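You operate a simulated robot arm through the tools that you are given. There is no shell and no other tool. Be economical: measure what you need, move in short steps, check, and stop when the job is done.

Carry out the task below with a simulated robot arm. There is one attempt and no reset: what you move stays moved.

Task
Put the purple screen on the top between the rack and the sink away on the left ring mark on the cart. Push the stock cupboard door shut. Fetch the taped jar with grey lid and set it on the top of the tray bench. Fetch the taped jar with white lid and set it on the top of the tray bench. Put the plate with yellow handle on the top of the press bench away on the top of the parts trolley. Take the yellow-band cylinder on the top of the press bench and put it away on the top of the test bench. Open the left cart drawer. Any order will do. Set down upright: taped jar with grey lid, taped jar with white lid, yellow-band cylinder.

Only the result counts: the job must be done as asked and must still hold three seconds after the hand-in. Knocking over, shifting, dropping, spilling or breaking anything else fails it. Lids that push on must go on centred and level and be pressed home; caps that screw on are set level and turned clockwise until they are tight.

Robot
A 7-joint arm with a fingered hand on a trunk, on a base that drives. Base frame: it is fixed to the floor where the robot stands at the start and does not move with it; the origin is under the middle of the robot, x ahead of it, y to its left, z up; the surface under the hand at the start is at about z = 880. Readings come in mm, degrees, newtons and seconds.
With the tool pointing down near the work surface it reaches from about 340 to 840 mm from the robot's upright axis, wherever it stands. Its first joint turns from -143.0 to 143.0 degrees. Places, roughly: left cart drawer [-5000, 4600, 700]; left ring mark on the cart (15x15 cm) [-4780, 4640, 840]; plate with yellow handle (15x10x8 cm) [-5400, 200, 800]; purple screen [500, 0, 1000]; stock cupboard door [-7000, 1500, 600]; taped jar with grey lid (8x8x11 cm) [-7800, -700, 1300]; taped jar with white lid (8x8x11 cm) [-7800, -900, 1300]; top of the parts trolley [-800, -2600, 800]; top of the test bench [-2700, 200, 800]; top of the tray bench [-6300, -2500, 800]; yellow-band cylinder [-5250, 250, 750]. Payload 3 kg.
The TCP is the grasp point between the finger pads, 26 mm short of the fingertips. In the tool frame z runs along the fingers and y along their closing line. Largest opening 148 mm; the body of the gripper starts 73 mm behind the TCP. The gripper is a hand of 3 fingers: y runs from the thumb to the fingers, the wrist lies at [0, 0, -229] in the tool frame, and closing takes about 1.5 s.
Orientation is that of the tool frame in the base frame, as a unit quaternion [w, x, y, z]. With the fingers straight down and closing along the base's y, the tool's x points along the base's -x, its y along +y and its z along -z.

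Tools
- The arm moves only by the tool apply_moves. Its argument "steps" is a list of rows, each an object of numbers (a shift or turn left out is 0, a gripper value left out holds the last): "tx", "ty", "tz": the shift along the tool's x, y, z in m; "rx", "ry", "rz": the turn, a rotation vector about the tool's x, y, z in degrees. In form: [{"tx": .., "ty": .., "tz": .., "rx": .., "ry": .., "rz": ..}, ...]. A call has 1 to 12 rows; each row is the pose to reach, as a shift and turn from the pose commanded when the call began, along the tool's axes at that moment. "grip" is the finger opening in m, from 0 to 0.148, set as the call begins (left out, the last holds). Each row takes 0.2 s and may step no farther than 50 mm and 8.6 degrees from the row before; otherwise, or with a gripper value out of range, the whole call is refused. Where a pose cannot be reached the arm comes as near as it can. A force on the tool above 40 N (or 10 N above the force at the start of the call, whichever is more), or a blocked arm, ends the call early, and 0.2 s more pass. Each finger travels about 153 mm/s and halts on what it meets, pressing with about 24 N; the grip force reading is that of the motor and also rises with nothing between the fingers. The clock runs only during rows and for 0.2 s after the last one: add rows that repeat a pose to give the fingers time. It gives the time, the measured TCP pose, the force on the tool (base axes), the opening and the grip force at its end, in the units of the frame above (readings bear some noise), with the torque about the TCP (base axes, N m) and any sound that the robot's microphone picked up.
- Cameras (640 x 400 px; columns grow to the right, rows downward): "scene" is now at [146.4, 1.7, 1876.4]; the picture's right is [0.04, -1.00, 0.00], its down [-0.87, -0.03, -0.49] and it looks along [0.49, 0.02, -0.87] (base axes); focal length 284 px, centre (320, 200). "wrist" rides on the gripper at [68, -39, -90] in the tool frame; the picture's right is [0.50, 0.87, 0.00], its down [-0.66, 0.38, -0.65] and it looks along [-0.57, 0.33, 0.76] (tool axes); focal length 222 px, centre (320, 200). There is no depth. A picture from a camera that has moved, and an enlarged one, comes with that camera's place and axes in the base frame and with its lens.
- capture(camera): a new picture of that camera. It takes no simulated time.
- lift_body(by): slides the trunk up (or, below 0, down) by that many mm; the arm and the scene camera ride with it, the base frame stays. It gives what a move gives, with no picture.
- steer(legs): drives the robot by 1 to 6 legs, each [ahead, left, turn to the left] in mm, mm and degrees, along the robot's own axes; the way and the turn of a leg run together, so that a leg with both is an arc; at most 1500 mm and 180 degrees a leg. The arm and the cameras ride along, it lands a little off, and it stops where it bumps. It gives what a move gives.
- move_fingers(finger1, finger2, thumb_bend): sets how far each is bent, from 0 (flat) to 1 (curled in); at 0.3 the hand is open as for a grip, at 0.7 the pads meet at the TCP. One left out holds its place. A second passes; each finger stops where it meets its share of the squeeze, and holds until it gets a number again. A gripper value or a shape takes the hand back. It gives what a move gives, with no picture; readings hold the bend of each and the force on the fingers (four entries, about 0 where the hand has none), thumb and palm.
- hand_shape(shape): the hand has 3 fingers and takes this shape, open, in about a second: jaw (thumb against the fingers, like two jaws); tri (thumb and two fingers); tip (a fingertip pinch); poke (one finger out to press); point (the index stretched); flat (the hand flat); cup (the hand cupped); fist (a fist). The gripper value then closes the fingers along that shape, each until it touches; the sizes above hold for jaw. It gives what a move gives, with no picture.
- turn_head(pan, tilt): turns the head with the scene camera to pan (to the left, within 86 degrees either way) and tilt (down, from -29 to 69), counted from straight ahead of the robot. It gives what a move gives.
- zoom(camera, box): a new picture of the part [left, top, right, bottom] of that camera's present view, enlarged. It takes no simulated time.
- finish_job(): hands the job in; it is judged then, once.

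Work in short steps. Places have to be worked out from the pictures, the camera data and where the tool is seen: move nearer, look again, correct. Check each grasp and each placing, and mend what went wrong. You have 186 turns and 156 pictures in all, those below and enlarged ones among them. Open the gripper and draw the arm clear of the work before you hand the job in, unless the task says otherwise; then end with one line.

The tools are called after "Call:" as name(argument=value, ...) on one line, values as JSON. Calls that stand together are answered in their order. apply_moves: Moves the arm, as the interface text tells. Its arguments: {"type":"object","properties":{"steps":{"type":"array","items":{"type":"object","properties":{"tx":{"type":"number"},"ty":{"type":"number"},"tz":{"type":"number"},"rx":{"type":"number"},"ry":{"type":"number"},"rz":{"type":"number"}}}},"grip":{"type":"number"}},"required":["steps"]} The other tools are called the same way: lift_body (by) slides the trunk up or down; hand_shape (shape) gives the hand a shape; move_fingers (finger1, finger2, thumb_bend) moves the fingers one by one; steer (legs) drives the base; turn_head (pan, tilt) turns the head that bears the scene camera; capture (camera) takes a picture; zoom (camera, box) takes an enlarged picture of a part of a camera's view; finish_job () hands the job in.

At the start:

```text
t: 0.0
position: [736.6, 138.9, 1174.8]
tool_rot: [0.002, 0.0, 1.0, 0.0]
wrist_force: [-0.7, 0.1, -0.9]
moment: [0.02, 0.0, 0.01]
opening: 148.2
grip_force: 0.0
shape: jaw
bend: [0.3, 0.3, 0.3]
finger forces: [0.0, 0.0, 0.0, 0.1, 0.1, 0.0]
trunk travel left (down, up): [-827.0, 63.0]
robot x, y, heading: [2.2, -1.1, 0.2]
head pan, tilt: [2.0, 60.9]
```

scene: 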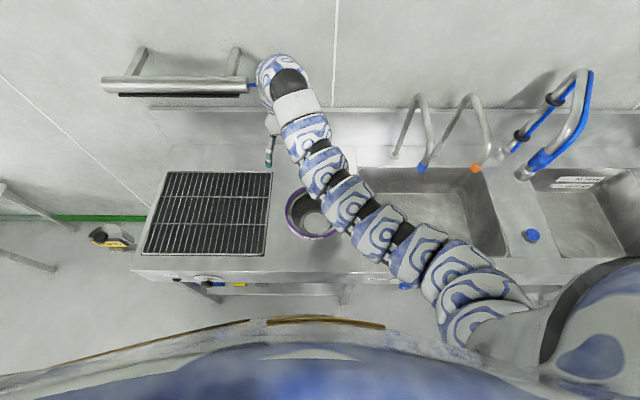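
wrist: 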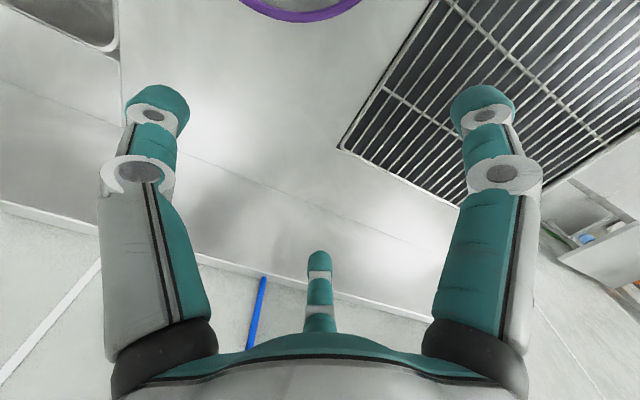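

The purple-rimmed round item lies between the rack and the sink, partly under the arm. I zoom in on it to find its rim size.

Call:
zoom(camera="scene", box=[240, 140, 400, 260])

Call:
zoom(camera="wrist", box=[160, 0, 480, 200])

```text
3.33 times, centred on (320, 200) of scene
camera zoom: at [146.4, 1.7, 1876.4], right [0.04, -1.0, 0.0], down [-0.87, -0.03, -0.49], along [0.49, 0.02, -0.87], focal length 945 px, centre (320, 200)
```

zoom: 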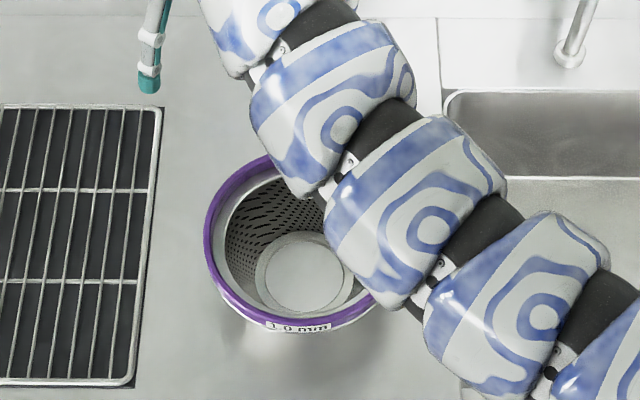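

```text
2.00 times, centred on (320, 100) of wrist
camera zoom: at [670.9, 99.0, 1265.3], right [-0.5, 0.87, 0.0], down [0.65, 0.38, 0.65], along [0.57, 0.33, -0.76], focal length 444 px, centre (320, 400)
```

zoom: 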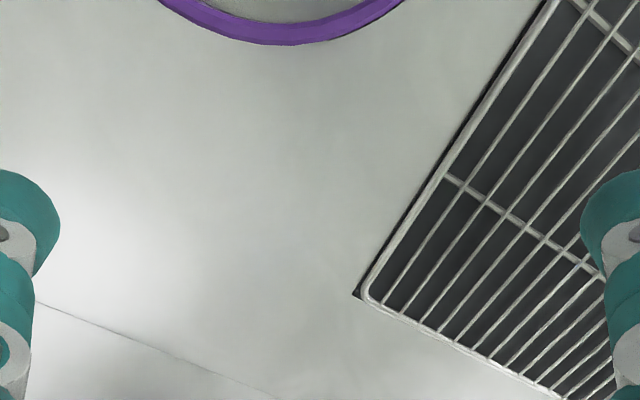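

The screen is a tapered sieve basket about 180 mm across at the rim, centred near (602, 46) with the rim near z 980. I move the hand above its left rim, where the present hand orientation fits, and look.

Call:
apply_moves(steps=[{"tx": 0.045}, {"tx": 0.09}, {"tx": 0.135}, {"tx": 0.135, "tz": 0.04}, {"tx": 0.135, "tz": 0.08}], grip=0.148)

Call:
capture(camera="wrist")

Call:
capture(camera="scene")

```text
t: 1.2
position: [605.3, 139.3, 1092.5]
tool_rot: [-0.001, 0.0, 1.0, 0.001]
wrist_force: [0.0, -0.2, -0.5]
moment: [0.01, 0.03, 0.03]
opening: 148.1
grip_force: 0.1
shape: jaw
bend: [0.3, 0.3, 0.3]
finger forces: [0.0, 0.0, 0.0, 0.1, 0.0, 0.0]
out of reach, approached as far as the arm can: row 1, 2, 3, 4
trunk travel left (down, up): [-827.0, 63.0]
robot x, y, heading: [0.6, 1.2, 0.4]
head pan, tilt: [2.0, 60.9]
```

```text
151 pictures are left
camera wrist: at [537.1, 98.9, 1184.0], right [-0.5, 0.87, 0.0], down [0.65, 0.38, 0.65], along [0.57, 0.33, -0.76], focal length 222 px, centre (320, 200)
```

wrist: 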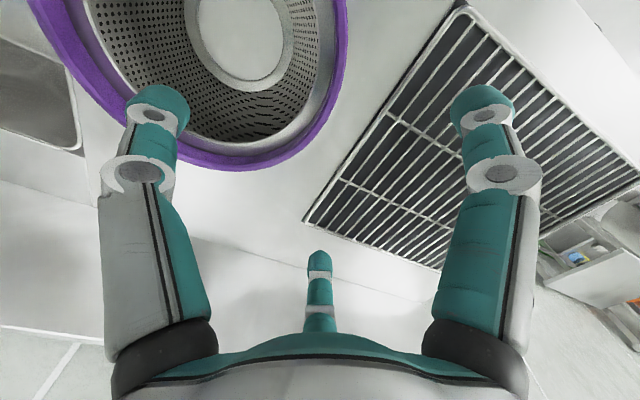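

```text
150 pictures are left
camera scene: at [148.3, 0.6, 1876.3], right [0.04, -1.0, 0.0], down [-0.87, -0.03, -0.49], along [0.49, 0.02, -0.87], focal length 284 px, centre (320, 200)
```

scene: 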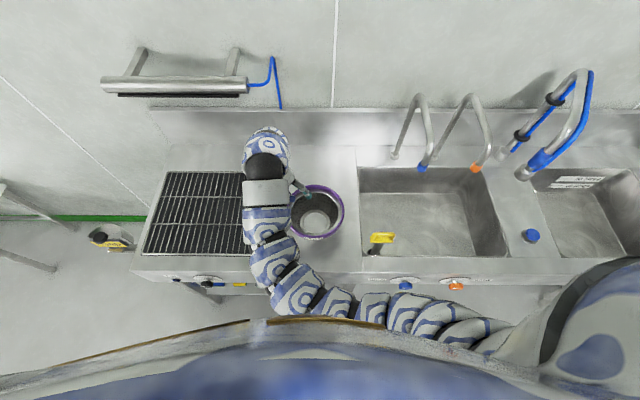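

Combining both views puts the rim centre near (590, 34) with radius 95 and rim top near z 1010. I shift over the left wall and go down so the thumb is inside and the fingers outside.

Call:
apply_moves(steps=[{"tx": 0.015, "ty": -0.014}, {"tx": 0.015, "ty": -0.014, "tz": 0.04}, {"tx": 0.015, "ty": -0.014, "tz": 0.08}, {"tx": 0.015, "ty": -0.014, "tz": 0.105}, {"tx": 0.015, "ty": -0.014, "tz": 0.105}])

Call:
capture(camera="wrist")

Call:
zoom(camera="scene", box=[220, 120, 380, 260])

```text
t: 2.4
position: [589.0, 125.0, 988.9]
tool_rot: [0.0, 0.0, 1.0, 0.001]
wrist_force: [0.0, -0.9, 0.1]
moment: [-0.03, 0.02, 0.01]
opening: 147.8
grip_force: 0.1
shape: jaw
bend: [0.3, 0.3, 0.3]
finger forces: [0.0, 0.0, 0.1, 0.0, 0.0, 0.0]
trunk travel left (down, up): [-827.0, 63.0]
robot x, y, heading: [0.9, -0.5, -0.1]
head pan, tilt: [2.0, 60.9]
```

```text
149 pictures are left
camera wrist: at [520.9, 85.8, 1080.4], right [-0.5, 0.87, 0.0], down [0.65, 0.38, 0.65], along [0.57, 0.33, -0.76], focal length 222 px, centre (320, 200)
```

wrist: 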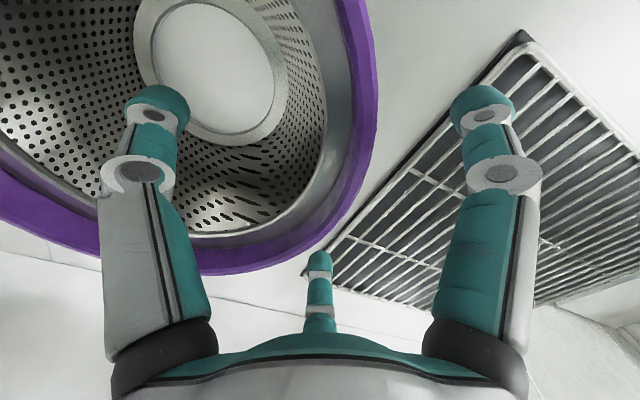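

```text
2.86 times, centred on (300, 190) of scene
camera zoom: at [146.3, 1.6, 1876.5], right [0.04, -1.0, 0.0], down [-0.87, -0.03, -0.49], along [0.49, 0.02, -0.87], focal length 810 px, centre (377, 229)
```

zoom: 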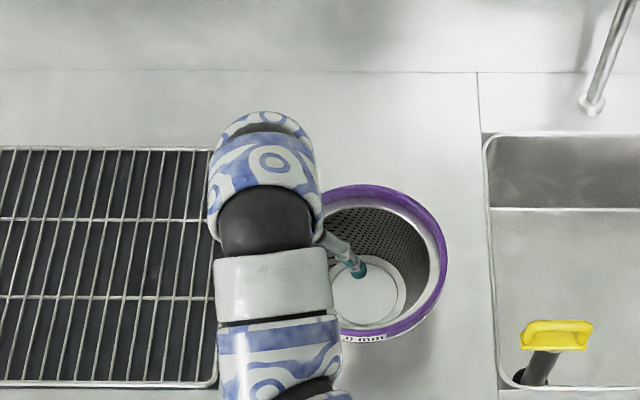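

The thumb is inside the basket and the fingers are outside. I close on the wall.

Call:
apply_moves(steps=[{}, {}, {}, {}, {}, {}, {}, {}], grip=0.0)

Call:
capture(camera="wrist")

```text
t: 4.2
position: [589.1, 124.4, 990.1]
tool_rot: [0.0, 0.0, 1.0, -0.001]
wrist_force: [2.5, -0.8, 7.5]
moment: [-0.36, -0.01, 0.1]
opening: 12.6
grip_force: 23.7
shape: jaw
bend: [0.77, 0.77, 0.7]
finger forces: [15.7, 15.5, 0.0, 0.0, 33.5, 0.0]
trunk travel left (down, up): [-827.0, 63.0]
robot x, y, heading: [-0.2, 0.5, -0.3]
head pan, tilt: [2.0, 60.9]
```

```text
147 pictures are left
camera wrist: at [521.0, 85.7, 1080.9], right [-0.5, 0.87, 0.0], down [0.65, 0.38, 0.65], along [0.57, 0.33, -0.76], focal length 222 px, centre (320, 200)
```

wrist: 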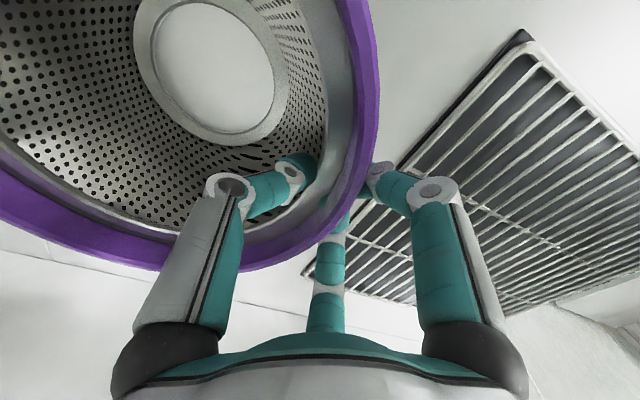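

All three fingers bear on the wall. I lift straight up and check.

Call:
apply_moves(steps=[{"tz": -0.015}, {"tz": -0.03}, {"tz": -0.06}, {"tz": -0.09}, {"tz": -0.12}, {"tz": -0.15}])

Call:
capture(camera="wrist")

Call:
capture(camera="scene")

```text
t: 5.6
position: [590.4, 124.9, 1118.6]
tool_rot: [0.004, 0.0, 1.0, 0.0]
wrist_force: [-0.2, -0.2, -2.7]
moment: [0.19, -0.01, 0.0]
opening: 8.7
grip_force: 23.7
shape: jaw
bend: [0.78, 0.79, 0.67]
finger forces: [0.1, 23.6, 0.1, 0.0, 27.4, 0.0]
out of reach, approached as far as the arm can: row 6
trunk travel left (down, up): [-827.0, 63.0]
robot x, y, heading: [-0.1, 1.5, 0.0]
head pan, tilt: [2.0, 60.9]
```

```text
146 pictures are left
camera wrist: at [521.8, 85.0, 1209.3], right [-0.5, 0.87, 0.0], down [0.65, 0.38, 0.66], along [0.57, 0.33, -0.75], focal length 222 px, centre (320, 200)
```

wrist: 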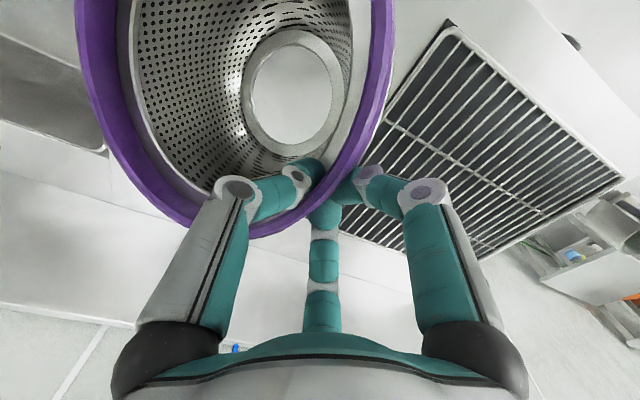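

```text
145 pictures are left
camera scene: at [146.8, 1.7, 1876.4], right [0.04, -1.0, 0.0], down [-0.87, -0.03, -0.49], along [0.49, 0.02, -0.87], focal length 284 px, centre (320, 200)
```

scene: 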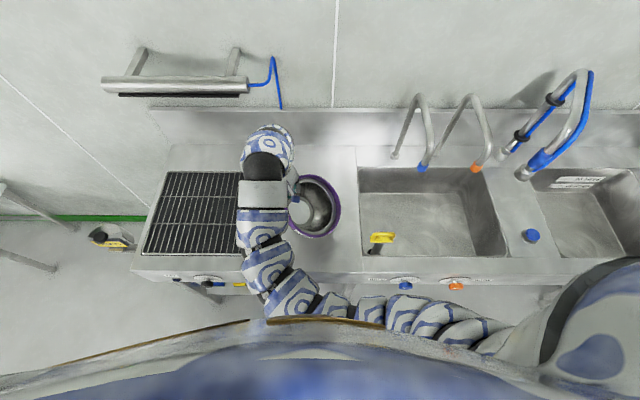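

The screen is up, though hanging tilted and held by the thumb and one finger. I back away from the bench and look around to the left before planning the route.

Call:
steer(legs=[[-600, 0, 0], [0, 0, 90]])

Call:
turn_head(pan=45, tilt=15)

Call:
capture(camera="scene")

Call:
capture(camera="wrist")

```text
t: 12.8
position: [-717.9, 586.7, 1118.5]
tool_rot: [-0.002, 0.712, -0.702, -0.002]
wrist_force: [0.6, 0.4, -1.9]
moment: [0.0, 0.17, 0.01]
opening: 9.0
grip_force: 24.3
shape: jaw
bend: [0.78, 0.79, 0.67]
finger forces: [0.1, 24.1, 0.0, 0.0, 26.1, 0.0]
trunk travel left (down, up): [-827.0, 63.0]
robot x, y, heading: [-581.3, 0.2, 90.8]
head pan, tilt: [2.0, 60.9]
```

```text
t: 13.9
position: [-718.2, 586.0, 1118.7]
tool_rot: [-0.004, 0.712, -0.702, -0.002]
wrist_force: [0.0, -0.2, -2.9]
moment: [0.0, 0.21, -0.01]
opening: 8.7
grip_force: 24.4
shape: jaw
bend: [0.78, 0.79, 0.67]
finger forces: [0.0, 24.2, 0.1, 0.0, 26.2, 0.1]
trunk travel left (down, up): [-827.0, 63.0]
robot x, y, heading: [-581.3, -3.9, 90.8]
head pan, tilt: [45.0, 15.0]
```

```text
144 pictures are left
camera scene: at [-652.9, 143.0, 1943.6], right [0.7, 0.72, 0.0], down [0.19, -0.18, -0.97], along [-0.69, 0.67, -0.26], focal length 284 px, centre (320, 200)
```

scene: 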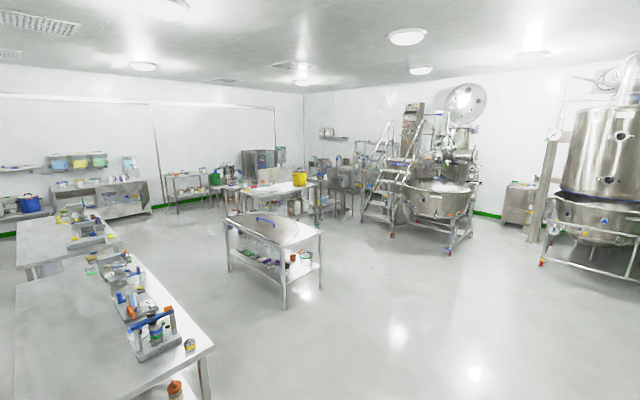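

```text
143 pictures are left
camera wrist: at [-678.6, 518.5, 1209.1], right [-0.86, -0.51, 0.0], down [-0.39, 0.65, 0.66], along [-0.33, 0.57, -0.75], focal length 222 px, centre (320, 200)
```

wrist: 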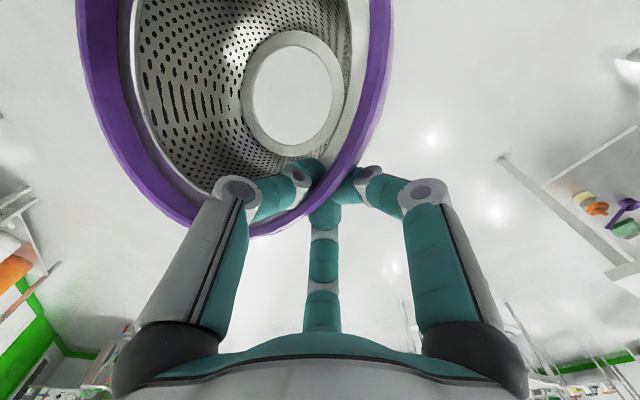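

The room is laid out to the northwest. I zoom on where the cart should be and the left cabinet area.

Call:
zoom(camera="scene", box=[220, 110, 420, 235])

Call:
zoom(camera="scene", box=[0, 130, 240, 280])

```text
3.20 times, centred on (320, 172) of scene
camera zoom: at [-652.9, 143.0, 1943.6], right [0.7, 0.72, 0.0], down [0.19, -0.18, -0.97], along [-0.69, 0.67, -0.26], focal length 907 px, centre (320, 288)
```

zoom: 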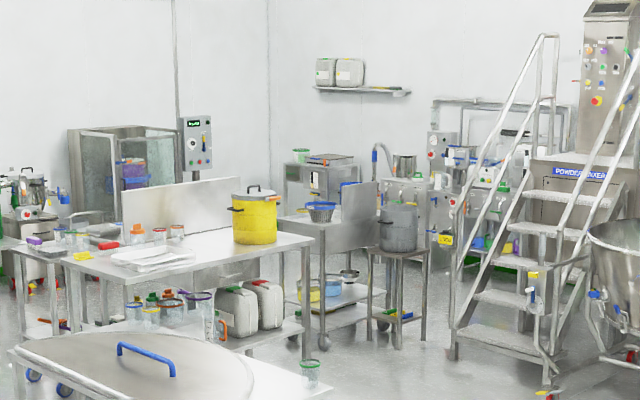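

```text
2.67 times, centred on (120, 205) of scene
camera zoom: at [-652.9, 143.0, 1943.6], right [0.7, 0.72, 0.0], down [0.19, -0.18, -0.97], along [-0.69, 0.67, -0.26], focal length 756 px, centre (853, 187)
```

zoom: 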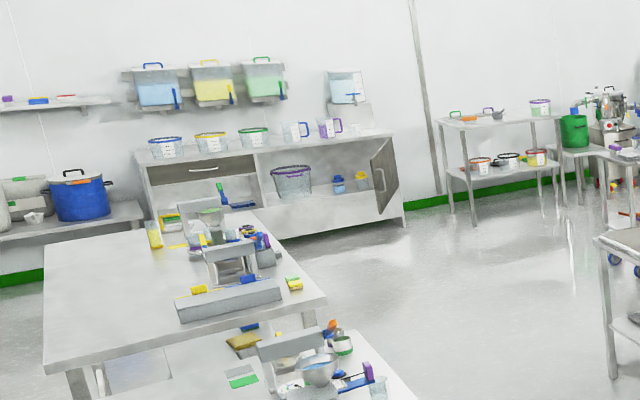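

I read a free lane: north along x≈-600, then northwest between the middle table (y<2050) and the ladder (y>4300). I drive to about (-2900, 2900) and look again.

Call:
steer(legs=[[1400, 0, 0], [1150, 900, 0], [350, 1400, 0]])

Call:
turn_head(pan=50, tilt=20)

Call:
capture(camera="scene")

Call:
capture(camera="wrist")

```text
t: 34.4
position: [-3109.5, 3337.8, 1118.1]
tool_rot: [-0.002, 0.73, -0.683, -0.002]
wrist_force: [-0.5, 0.5, -2.6]
moment: [0.0, 0.2, -0.01]
opening: 9.0
grip_force: 23.6
shape: jaw
bend: [0.78, 0.79, 0.67]
finger forces: [0.1, 25.5, 0.0, 0.1, 26.3, 0.0]
trunk travel left (down, up): [-827.0, 63.0]
robot x, y, heading: [-2944.0, 2759.0, 93.7]
head pan, tilt: [45.0, 15.0]
```

```text
t: 35.1
position: [-3109.3, 3337.9, 1118.4]
tool_rot: [-0.002, 0.73, -0.683, -0.003]
wrist_force: [0.3, -0.4, -2.9]
moment: [0.01, 0.18, 0.01]
opening: 9.0
grip_force: 24.0
shape: jaw
bend: [0.78, 0.79, 0.67]
finger forces: [0.0, 25.5, 0.0, 0.1, 26.4, 0.0]
trunk travel left (down, up): [-827.0, 63.0]
robot x, y, heading: [-2945.6, 2756.7, 93.5]
head pan, tilt: [50.0, 20.0]
```

```text
140 pictures are left
camera scene: at [-3025.9, 2891.3, 1935.6], right [0.59, 0.81, 0.0], down [0.28, -0.2, -0.94], along [-0.76, 0.56, -0.34], focal length 284 px, centre (320, 200)
```

scene: 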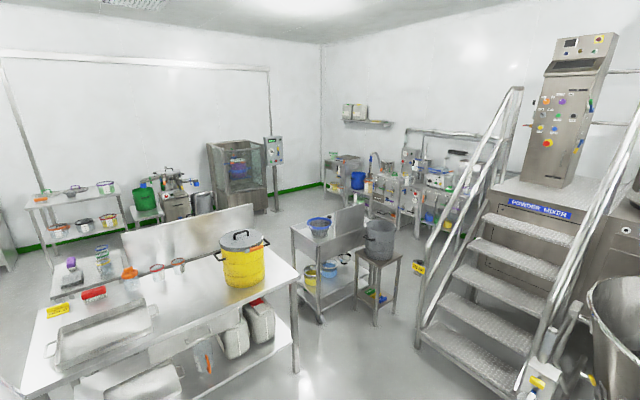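

```text
139 pictures are left
camera wrist: at [-3066.0, 3271.6, 1209.1], right [-0.83, -0.56, 0.0], down [-0.42, 0.62, 0.66], along [-0.36, 0.55, -0.75], focal length 222 px, centre (320, 200)
```

wrist: 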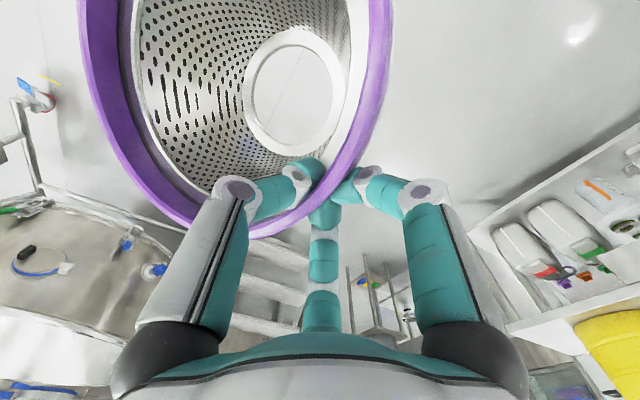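

The cart appears near (340, 235) with a panel and a blue sieve. I zoom there.

Call:
zoom(camera="scene", box=[270, 130, 470, 330])

```text
2.00 times, centred on (370, 230) of scene
camera zoom: at [-3025.9, 2891.3, 1935.6], right [0.59, 0.81, 0.0], down [0.28, -0.2, -0.94], along [-0.76, 0.56, -0.34], focal length 567 px, centre (220, 140)
```

zoom: 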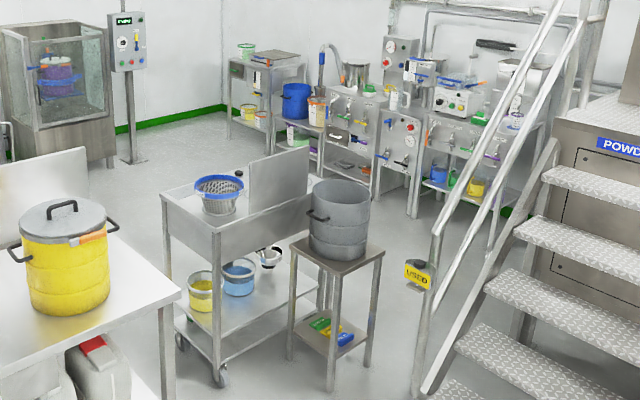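

The cart's drawers face west, since its back panel is on the east edge. The yellow-pot bench (x -4950..-4320, y 2480..3700) blocks the gap, so I must go around its south end. I turn to face west and look at that passage.

Call:
steer(legs=[[0, 0, 86]])

Call:
turn_head(pan=25, tilt=35)

Call:
capture(camera="scene")

```text
t: 39.1
position: [-3536.6, 2630.1, 1118.2]
tool_rot: [0.0, 1.0, 0.004, -0.003]
wrist_force: [-0.1, 0.6, -2.9]
moment: [-0.14, 0.03, 0.02]
opening: 8.9
grip_force: 23.8
shape: jaw
bend: [0.78, 0.79, 0.67]
finger forces: [0.0, 25.6, 0.0, 0.0, 25.3, 0.0]
trunk travel left (down, up): [-827.0, 63.0]
robot x, y, heading: [-2946.8, 2754.8, -180.0]
head pan, tilt: [50.0, 20.0]
```

```text
t: 40.0
position: [-3536.3, 2629.6, 1118.7]
tool_rot: [0.0, 1.0, 0.003, -0.004]
wrist_force: [-0.6, -0.7, -2.8]
moment: [-0.17, 0.02, 0.01]
opening: 8.8
grip_force: 24.1
shape: jaw
bend: [0.78, 0.79, 0.67]
finger forces: [0.0, 25.6, 0.0, 0.0, 25.5, 0.0]
trunk travel left (down, up): [-827.0, 63.0]
robot x, y, heading: [-2948.9, 2754.8, -179.9]
head pan, tilt: [25.0, 35.0]
```

```text
137 pictures are left
camera scene: at [-3105.8, 2718.0, 1911.7], right [-0.43, 0.9, 0.0], down [0.52, 0.24, -0.82], along [-0.74, -0.35, -0.57], focal length 284 px, centre (320, 200)
```

scene: 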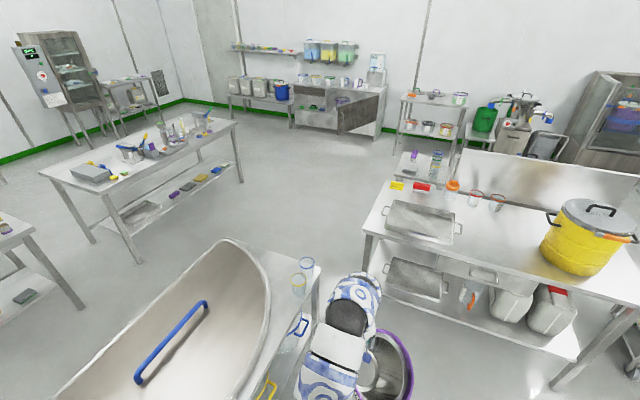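

The bowl table (x about -4030..-2750, y 1700..2270) nearly touches the yellow bench, so that gap is too narrow. I back out east and go around south of it, along the aisle at y≈1150.

Call:
steer(legs=[[-1250, 0, 0], [0, 1550, 0], [1500, 50, 0]])

```text
refused: 1550 is not a number from -1500 to 1500
```

The leg was over the limit; I shorten it.

Call:
steer(legs=[[-1250, 50, 0], [0, 1500, 0], [1500, 50, 0]])

Call:
capture(camera="scene")

```text
refused: leg 3 is longer than a leg can be; nothing moved
```

```text
136 pictures are left
camera scene: at [-3105.8, 2718.0, 1911.7], right [-0.43, 0.9, 0.0], down [0.52, 0.24, -0.82], along [-0.74, -0.35, -0.57], focal length 284 px, centre (320, 200)
```

scene: 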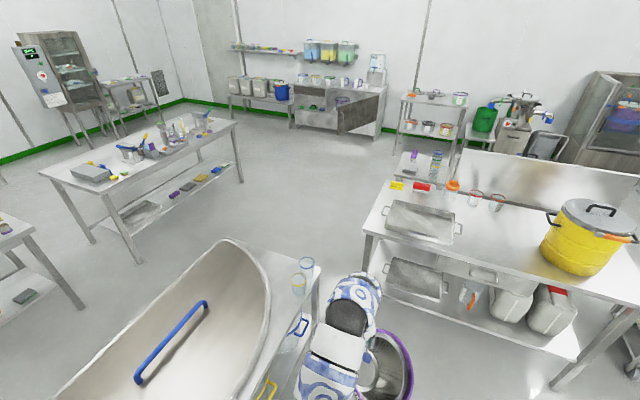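

Total leg length is the limit, so I keep each under 1500.

Call:
steer(legs=[[-1250, 50, 0], [0, 1490, 0], [1480, 60, 0]])

Call:
capture(camera="scene")

```text
t: 60.4
position: [-3828.2, 1087.8, 1118.6]
tool_rot: [0.001, 1.0, -0.01, -0.004]
wrist_force: [-0.4, -0.1, -2.0]
moment: [-0.17, 0.0, -0.01]
opening: 9.0
grip_force: 23.5
shape: jaw
bend: [0.78, 0.79, 0.67]
finger forces: [0.0, 26.3, 0.0, 0.0, 25.6, 0.0]
trunk travel left (down, up): [-827.0, 63.0]
robot x, y, heading: [-3235.2, 1198.4, 178.6]
head pan, tilt: [25.0, 35.0]
```

```text
135 pictures are left
camera scene: at [-3396.8, 1164.9, 1911.7], right [-0.4, 0.92, 0.0], down [0.53, 0.23, -0.82], along [-0.75, -0.33, -0.57], focal length 284 px, centre (320, 200)
```

scene: 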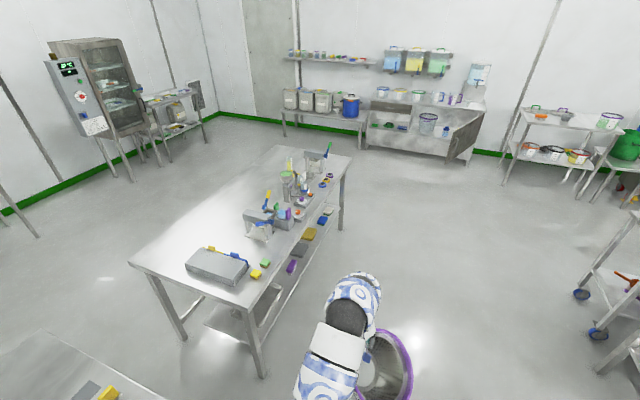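

The route is clear. I continue west past the press bench, then north to west of the cart, and turn to face east.

Call:
steer(legs=[[1450, 0, 0], [1000, -600, 0], [300, -1300, 0], [0, -700, 0], [0, 0, -178]])

Call:
capture(camera="scene")

```text
t: 75.9
position: [-6372.6, 2198.2, 1117.6]
tool_rot: [0.001, 1.0, -0.007, -0.003]
wrist_force: [0.0, 0.7, -3.5]
moment: [-0.22, 0.01, -0.01]
opening: 8.6
grip_force: 24.5
shape: jaw
bend: [0.78, 0.79, 0.67]
finger forces: [0.0, 26.9, 0.0, 0.0, 26.1, 0.0]
trunk travel left (down, up): [-827.0, 63.0]
robot x, y, heading: [-5775.6, 2305.2, 179.2]
head pan, tilt: [25.0, 35.0]
stopped in leg 3: the robot was blocked; the commanded pose is now the measured one
```

```text
134 pictures are left
camera scene: at [-5941.8, 2280.0, 1911.6], right [-0.41, 0.91, 0.0], down [0.53, 0.23, -0.82], along [-0.75, -0.33, -0.57], focal length 284 px, centre (320, 200)
```

scene: 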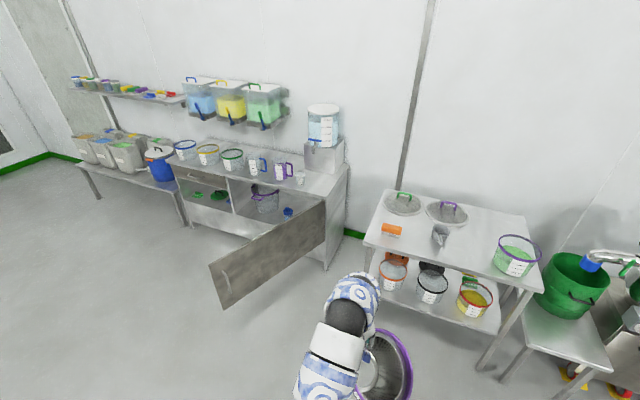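

Something blocked me to the right. I look to that side.

Call:
turn_head(pan=-75, tilt=40)

Call:
capture(camera="scene")

```text
t: 77.7
position: [-6370.4, 2193.5, 1118.5]
tool_rot: [0.001, 1.0, -0.007, -0.003]
wrist_force: [0.0, 0.4, -3.5]
moment: [-0.17, 0.01, -0.01]
opening: 8.8
grip_force: 23.4
shape: jaw
bend: [0.78, 0.79, 0.67]
finger forces: [0.1, 27.1, 0.0, 0.1, 26.1, 0.0]
trunk travel left (down, up): [-827.0, 63.0]
robot x, y, heading: [-5778.3, 2312.0, 178.9]
head pan, tilt: [-75.0, 40.0]
```

```text
133 pictures are left
camera scene: at [-5879.7, 2391.9, 1904.2], right [0.97, 0.24, 0.0], down [0.16, -0.62, -0.77], along [-0.19, 0.74, -0.64], focal length 284 px, centre (320, 200)
```

scene: 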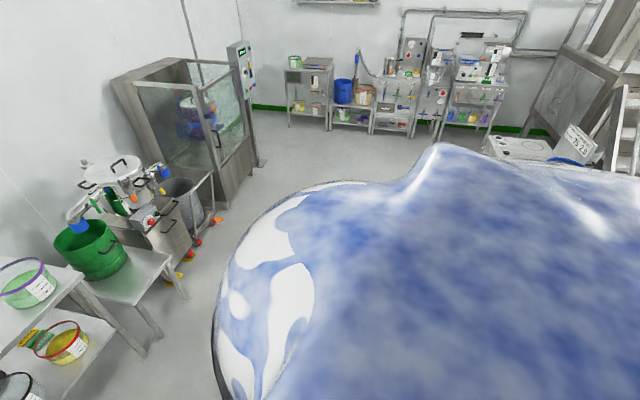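

I hit the castered trolley standing west of the bench (x≥-5550, y≥2500). I back off, turn to face north, shift to x≈-6300, drive north to y≈4600 and turn east toward the cart.

Call:
steer(legs=[[100, 350, 0], [0, 0, -89], [0, 450, 0], [1400, 0, 0], [1250, 0, 0], [0, 0, -90]])

Call:
turn_head(pan=0, tilt=35)

Call:
capture(camera="scene")

```text
t: 102.3
position: [-5748.0, 4695.3, 1118.7]
tool_rot: [0.004, 0.015, 1.0, 0.0]
wrist_force: [-0.6, 0.7, -3.0]
moment: [0.17, -0.03, -0.03]
opening: 9.0
grip_force: 24.3
shape: jaw
bend: [0.78, 0.79, 0.67]
finger forces: [0.0, 28.0, 0.0, 0.0, 24.5, 0.1]
trunk travel left (down, up): [-827.0, 63.0]
robot x, y, heading: [-6340.6, 4587.5, -1.5]
head pan, tilt: [-75.0, 40.0]
```

```text
t: 103.8
position: [-5748.0, 4695.9, 1118.6]
tool_rot: [0.003, 0.015, 1.0, 0.001]
wrist_force: [-0.1, -0.1, -3.3]
moment: [0.18, 0.0, 0.0]
opening: 8.8
grip_force: 24.4
shape: jaw
bend: [0.78, 0.79, 0.67]
finger forces: [0.1, 28.1, 0.1, 0.1, 24.5, 0.0]
trunk travel left (down, up): [-827.0, 63.0]
robot x, y, heading: [-6342.2, 4591.1, -1.9]
head pan, tilt: [0.0, 35.0]
```

```text
132 pictures are left
camera scene: at [-6172.8, 4582.5, 1911.7], right [-0.03, -1.0, 0.0], down [-0.57, 0.02, -0.82], along [0.82, -0.03, -0.57], focal length 284 px, centre (320, 200)
```

scene: 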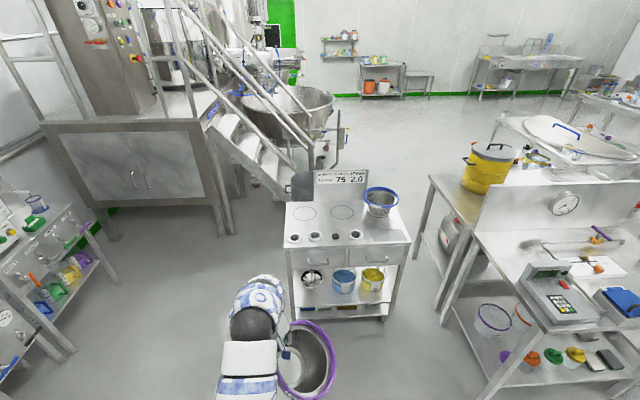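

The cart front faces me with two drawers and ring marks on top. I zoom for detail.

Call:
zoom(camera="scene", box=[270, 160, 430, 330])

```text
2.35 times, centred on (350, 245) of scene
camera zoom: at [-6172.8, 4582.5, 1911.7], right [-0.03, -1.0, 0.0], down [-0.57, 0.02, -0.82], along [0.82, -0.03, -0.57], focal length 667 px, centre (249, 94)
```

zoom: 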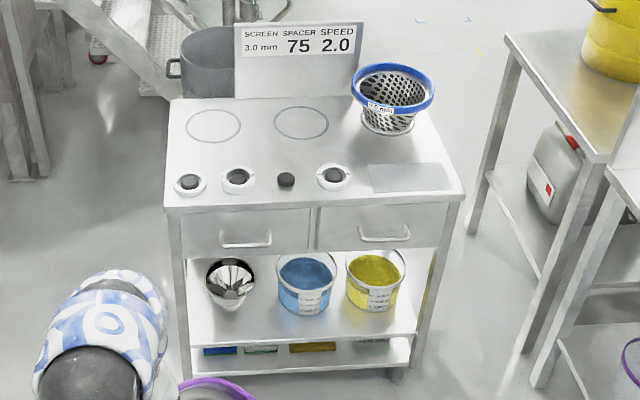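

The ring centre computes to (-4774, 4624, 840), agreeing with the given place. The basket hangs about 30° about the grip axis, so first I rotate the hand 30° to level it and check before driving up.

Call:
apply_moves(steps=[{"rx": 5}, {"rx": 10}, {"rx": 15}, {"rx": 20}, {"rx": 25}, {"rx": 30}, {"rx": 30}])

Call:
capture(camera="wrist")

Call:
zoom(camera="scene", box=[200, 230, 400, 400])

```text
t: 105.4
position: [-5780.3, 4668.4, 1094.0]
tool_rot: [0.011, 0.01, 0.97, -0.241]
wrist_force: [-0.3, 0.3, -3.0]
moment: [0.28, -0.04, 0.01]
opening: 9.0
grip_force: 24.2
shape: jaw
bend: [0.78, 0.79, 0.67]
finger forces: [0.0, 29.5, 0.0, 0.0, 25.0, 0.0]
out of reach, approached as far as the arm can: row 3, 4, 5, 6, 7
trunk travel left (down, up): [-827.0, 63.0]
robot x, y, heading: [-6344.9, 4587.4, -2.2]
head pan, tilt: [0.0, 35.0]
```

```text
130 pictures are left
camera wrist: at [-5850.3, 4677.3, 1190.9], right [-0.48, 0.77, -0.42], down [0.66, 0.63, 0.42], along [0.59, -0.08, -0.81], focal length 222 px, centre (320, 200)
```

wrist: 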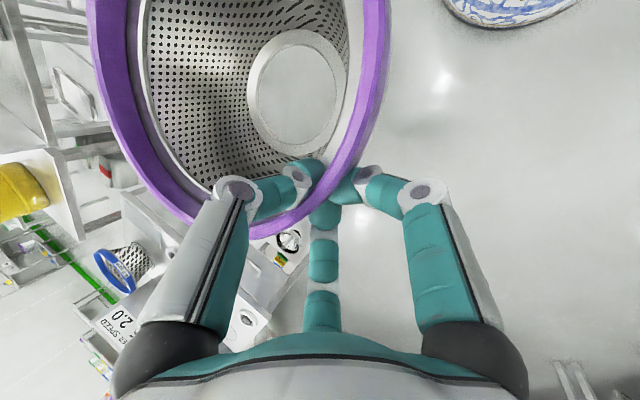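

```text
2.35 times, centred on (300, 315) of scene
camera zoom: at [-6173.4, 4582.7, 1911.8], right [-0.03, -1.0, 0.0], down [-0.57, 0.02, -0.82], along [0.82, -0.03, -0.57], focal length 667 px, centre (367, -71)
```

zoom: 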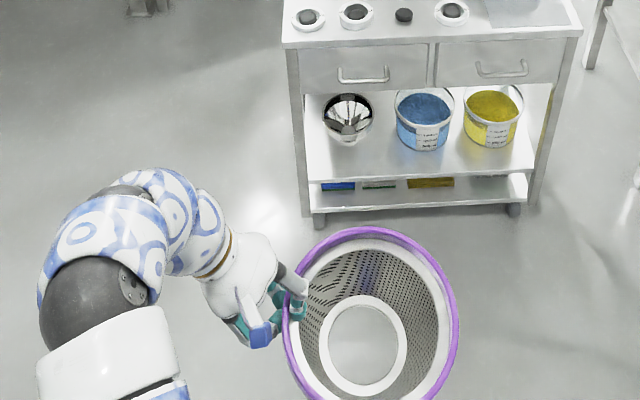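

The basket is close to level now, with the arm at its height limit. I raise the trunk and drive up to the cart.

Call:
lift_body(by=60)

Call:
steer(legs=[[0, 0, 2], [900, 20, 0]])

Call:
capture(camera="scene")

```text
t: 106.4
position: [-5779.0, 4667.6, 1153.1]
tool_rot: [0.009, 0.01, 0.97, -0.242]
wrist_force: [1.1, 0.5, -3.2]
moment: [0.29, -0.01, 0.0]
opening: 8.9
grip_force: 24.1
shape: jaw
bend: [0.78, 0.79, 0.67]
finger forces: [0.0, 29.5, 0.0, 0.0, 25.1, 0.1]
trunk travel left (down, up): [-887.0, 3.0]
robot x, y, heading: [-6342.2, 4588.1, -1.9]
head pan, tilt: [0.0, 35.0]
```

```text
t: 111.7
position: [-4862.6, 4750.7, 1153.4]
tool_rot: [0.019, -0.025, 0.97, -0.241]
wrist_force: [0.0, -0.6, -2.3]
moment: [0.26, 0.01, 0.02]
opening: 9.0
grip_force: 23.8
shape: jaw
bend: [0.78, 0.79, 0.67]
finger forces: [0.0, 29.5, 0.1, 0.0, 24.9, 0.0]
trunk travel left (down, up): [-887.0, 3.0]
robot x, y, heading: [-5418.0, 4627.1, 2.3]
head pan, tilt: [0.0, 35.0]
```

```text
128 pictures are left
camera scene: at [-5248.4, 4635.9, 1971.6], right [0.04, -1.0, 0.0], down [-0.57, -0.02, -0.82], along [0.82, 0.03, -0.57], focal length 284 px, centre (320, 200)
```

scene: 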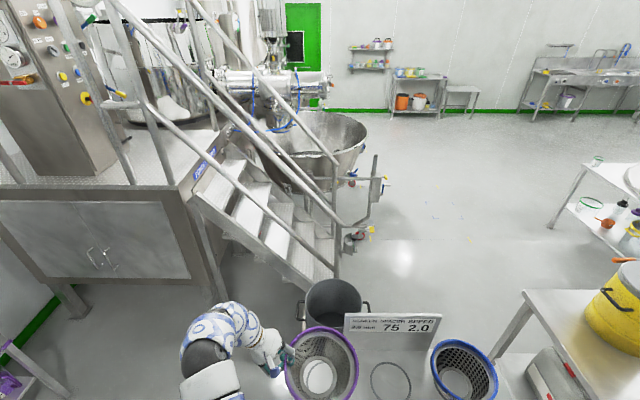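

I tilt the head down to see the ring mark and the basket.

Call:
turn_head(pan=0, tilt=62)

Call:
zoom(camera="scene", box=[200, 100, 440, 300])

```text
t: 112.6
position: [-4862.9, 4750.7, 1153.5]
tool_rot: [0.02, -0.025, 0.97, -0.241]
wrist_force: [-0.5, 0.5, -2.8]
moment: [0.27, -0.01, -0.03]
opening: 8.8
grip_force: 24.4
shape: jaw
bend: [0.78, 0.79, 0.67]
finger forces: [0.0, 29.6, 0.0, 0.0, 25.1, 0.0]
trunk travel left (down, up): [-887.0, 3.0]
robot x, y, heading: [-5419.4, 4628.9, 2.4]
head pan, tilt: [0.0, 62.0]
```

```text
2.00 times, centred on (320, 200) of scene
camera zoom: at [-5272.6, 4634.9, 1935.2], right [0.04, -1.0, 0.0], down [-0.88, -0.04, -0.47], along [0.47, 0.02, -0.88], focal length 567 px, centre (320, 200)
```

zoom: 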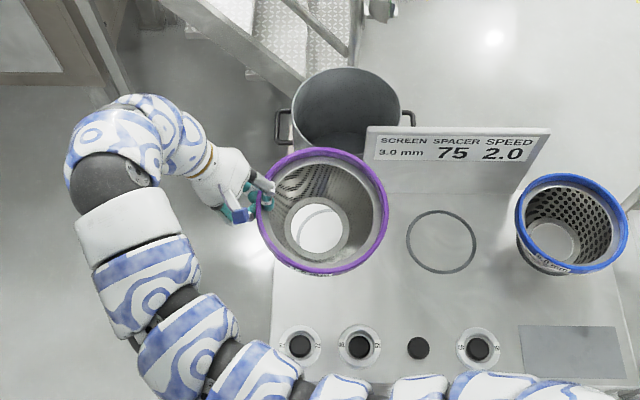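

The rim centre sits about (-22, -99) from the TCP and the basket is pitched about 13° (bottom forward). I level it about base y while moving partway over and down toward the left ring.

Call:
apply_moves(steps=[{"tx": -0.03, "ty": 0.0012, "tz": 0.033, "ry": 4, "rz": -2}, {"tx": -0.06, "ty": 0.0025, "tz": 0.0666, "ry": 8, "rz": -4}, {"tx": -0.06, "ty": 0.0025, "tz": 0.0666, "ry": 11.5, "rz": -6}, {"tx": -0.06, "ty": 0.0025, "tz": 0.0666, "ry": 11.5, "rz": -6}])

Call:
zoom(camera="scene", box=[200, 100, 440, 300])

Call:
capture(camera="wrist")

```text
t: 113.6
position: [-4807.9, 4716.6, 1088.0]
tool_rot: [-0.055, -0.042, 0.968, -0.241]
wrist_force: [-0.2, -0.4, -3.1]
moment: [0.3, 0.01, 0.0]
opening: 9.0
grip_force: 23.8
shape: jaw
bend: [0.78, 0.79, 0.66]
finger forces: [0.0, 31.2, 0.0, 0.0, 25.2, 0.1]
out of reach, approached as far as the arm can: row 2, 3, 4
trunk travel left (down, up): [-887.0, 3.0]
robot x, y, heading: [-5415.9, 4629.7, 2.4]
head pan, tilt: [0.0, 62.0]
```

```text
2.00 times, centred on (320, 200) of scene
camera zoom: at [-5272.2, 4634.3, 1935.1], right [0.04, -1.0, 0.0], down [-0.88, -0.04, -0.47], along [0.47, 0.02, -0.88], focal length 567 px, centre (320, 200)
```

zoom: 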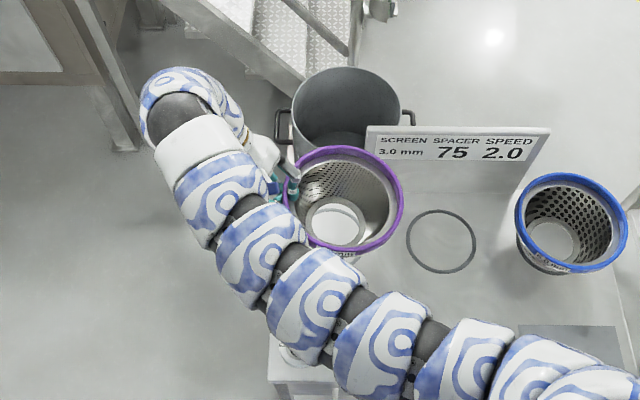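

```text
125 pictures are left
camera wrist: at [-4863.1, 4721.1, 1194.5], right [-0.59, 0.73, -0.34], down [0.66, 0.68, 0.31], along [0.46, -0.04, -0.89], focal length 222 px, centre (320, 200)
```

wrist: 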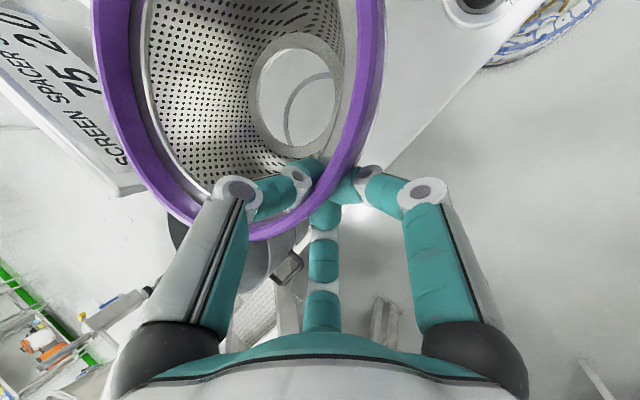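

The open bottom shows the ring mark beneath; the bottom centre is near (-4814, 4624). I move 40 mm forward and lower most of the way.

Call:
apply_moves(steps=[{"tx": -0.017, "ty": 0.016, "tz": 0.037}, {"tx": -0.033, "ty": 0.031, "tz": 0.074}, {"tx": -0.045, "ty": 0.042, "tz": 0.1}, {"tx": -0.045, "ty": 0.042, "tz": 0.1}])

Call:
zoom(camera="scene", box=[240, 130, 420, 270])

Call:
capture(camera="wrist")

```text
t: 114.6
position: [-4776.2, 4708.4, 975.4]
tool_rot: [-0.055, -0.041, 0.968, -0.241]
wrist_force: [-0.2, 0.6, -2.5]
moment: [0.28, -0.01, 0.05]
opening: 8.7
grip_force: 24.3
shape: jaw
bend: [0.78, 0.79, 0.66]
finger forces: [0.0, 31.7, 0.1, 0.0, 24.7, 0.0]
trunk travel left (down, up): [-887.0, 3.0]
robot x, y, heading: [-5417.7, 4625.3, 2.3]
head pan, tilt: [0.0, 62.0]
```

```text
2.86 times, centred on (330, 200) of scene
camera zoom: at [-5273.4, 4634.8, 1935.2], right [0.04, -1.0, 0.0], down [-0.88, -0.04, -0.47], along [0.47, 0.02, -0.88], focal length 810 px, centre (291, 200)
```

zoom: 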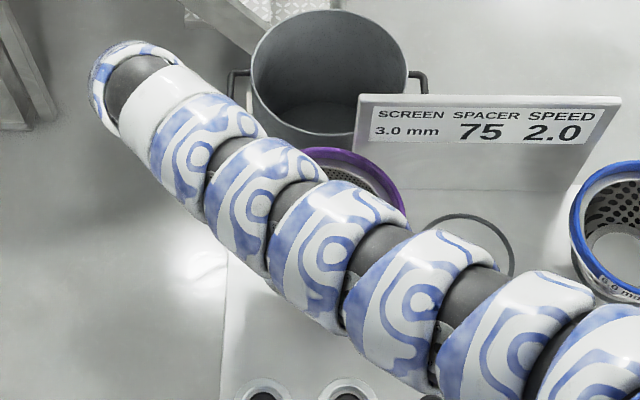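

```text
123 pictures are left
camera wrist: at [-4831.4, 4712.7, 1082.1], right [-0.59, 0.73, -0.34], down [0.66, 0.68, 0.32], along [0.46, -0.04, -0.89], focal length 222 px, centre (320, 200)
```

wrist: 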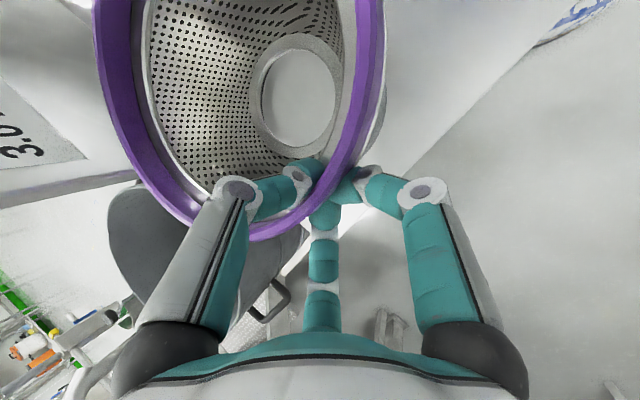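

The hole centre projects to about (-4784, 4620), close to the ring centre (~(-4778, 4630)). I nudge slightly and lower in small steps to contact.

Call:
apply_moves(steps=[{"tx": -0.004, "ty": 0.012, "tz": 0.005}, {"tx": -0.006, "ty": 0.016, "tz": 0.013}, {"tx": -0.008, "ty": 0.019, "tz": 0.02}, {"tx": -0.008, "ty": 0.019, "tz": 0.02}])

Call:
capture(camera="wrist")

```text
t: 115.6
position: [-4770.3, 4714.5, 950.3]
tool_rot: [-0.053, -0.042, 0.968, -0.243]
wrist_force: [1.0, 5.0, 20.0]
moment: [-0.47, -0.08, 0.02]
opening: 9.3
grip_force: 23.9
shape: jaw
bend: [0.78, 0.79, 0.7]
finger forces: [0.1, 28.0, 0.0, 0.0, 37.7, 0.1]
trunk travel left (down, up): [-887.0, 3.0]
robot x, y, heading: [-5418.1, 4629.4, 2.6]
head pan, tilt: [0.0, 62.0]
```

```text
122 pictures are left
camera wrist: at [-4826.3, 4719.1, 1057.0], right [-0.59, 0.73, -0.34], down [0.66, 0.68, 0.32], along [0.46, -0.04, -0.89], focal length 222 px, centre (320, 200)
```

wrist: 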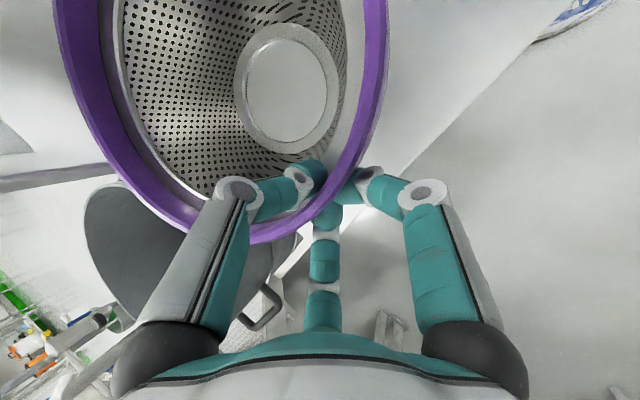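

The basket rests on the cart (20 N). I ease up a few mm and open the hand moderately, then look.

Call:
apply_moves(steps=[{"ty": -0.0015, "tz": -0.003}, {"ty": -0.0015, "tz": -0.003}])

Call:
apply_moves(steps=[{}, {}, {}, {}, {}], grip=0.09)

Call:
capture(camera="wrist")

```text
t: 116.2
position: [-4770.6, 4714.2, 952.0]
tool_rot: [-0.055, -0.042, 0.968, -0.243]
wrist_force: [0.4, 0.0, 0.0]
moment: [-0.21, -0.07, 0.01]
opening: 8.8
grip_force: 24.5
shape: jaw
bend: [0.78, 0.79, 0.7]
finger forces: [0.0, 27.5, 0.1, 0.0, 25.7, 0.0]
trunk travel left (down, up): [-887.0, 3.0]
robot x, y, heading: [-5417.9, 4629.3, 2.5]
head pan, tilt: [0.0, 62.0]
```

```text
t: 117.4
position: [-4770.0, 4715.8, 951.9]
tool_rot: [-0.055, -0.042, 0.968, -0.242]
wrist_force: [-0.3, -0.4, -0.6]
moment: [0.03, 0.01, 0.03]
opening: 89.7
grip_force: 0.1
shape: jaw
bend: [0.32, 0.32, 0.7]
finger forces: [0.0, 0.1, 0.0, 0.0, 0.0, 0.0]
trunk travel left (down, up): [-887.0, 3.0]
robot x, y, heading: [-5420.8, 4630.0, 2.3]
head pan, tilt: [0.0, 62.0]
```

```text
121 pictures are left
camera wrist: at [-4825.8, 4719.4, 1058.6], right [-0.59, 0.73, -0.34], down [0.66, 0.68, 0.32], along [0.46, -0.04, -0.89], focal length 222 px, centre (320, 200)
```

wrist: 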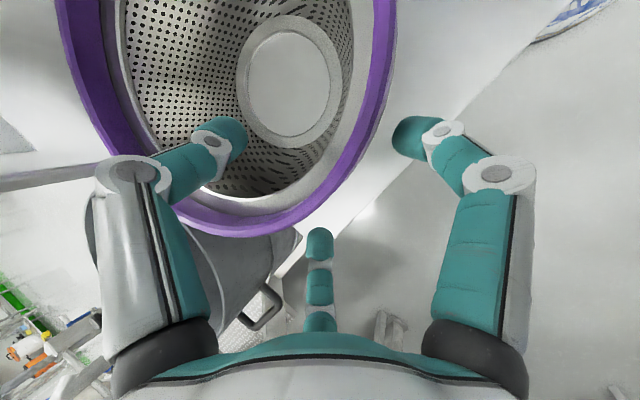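

It is released. I withdraw straight up and look at where the basket stands relative to the ring.

Call:
apply_moves(steps=[{"tx": 0.003, "ty": -0.011, "tz": -0.021}, {"tx": 0.008, "ty": -0.028, "tz": -0.053}, {"tx": 0.013, "ty": -0.046, "tz": -0.088}, {"tx": 0.016, "ty": -0.06, "tz": -0.114}, {"tx": 0.016, "ty": -0.1, "tz": -0.135}, {"tx": 0.016, "ty": -0.1, "tz": -0.135}])

Call:
capture(camera="wrist")

Call:
zoom(camera="scene", box=[240, 130, 420, 270])

```text
t: 118.8
position: [-4761.9, 4690.5, 1117.7]
tool_rot: [-0.056, -0.042, 0.968, -0.242]
wrist_force: [-0.3, -0.7, 0.1]
moment: [-0.04, 0.0, -0.02]
opening: 89.8
grip_force: 0.1
shape: jaw
bend: [0.32, 0.32, 0.7]
finger forces: [0.0, 0.1, 0.1, 0.0, 0.0, 0.1]
trunk travel left (down, up): [-887.0, 3.0]
robot x, y, heading: [-5416.8, 4627.4, 2.4]
head pan, tilt: [0.0, 62.0]
```

```text
120 pictures are left
camera wrist: at [-4817.2, 4695.3, 1223.9], right [-0.59, 0.73, -0.34], down [0.66, 0.68, 0.31], along [0.46, -0.04, -0.89], focal length 222 px, centre (320, 200)
```

wrist: 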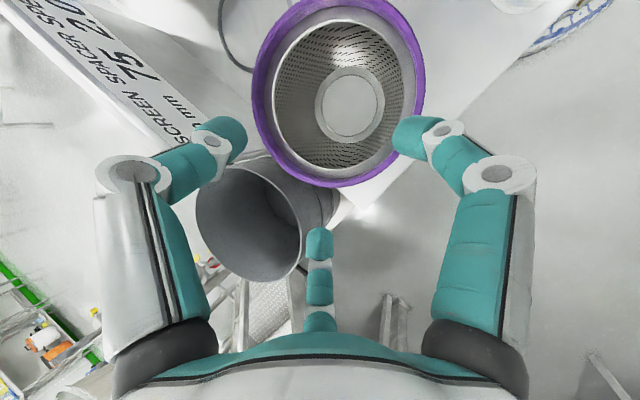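

```text
2.86 times, centred on (330, 200) of scene
camera zoom: at [-5272.4, 4635.7, 1935.0], right [0.04, -1.0, 0.0], down [-0.88, -0.04, -0.47], along [0.47, 0.02, -0.88], focal length 810 px, centre (291, 200)
```

zoom: 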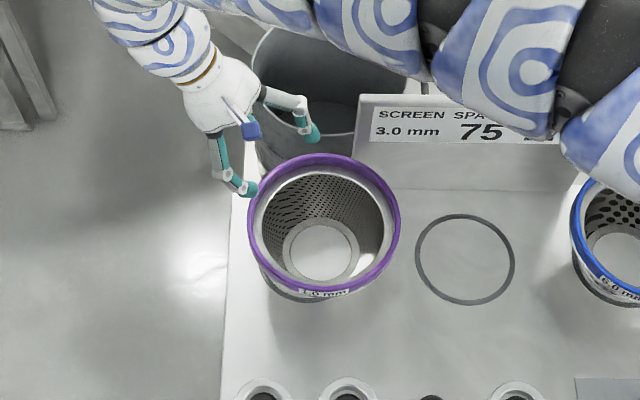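

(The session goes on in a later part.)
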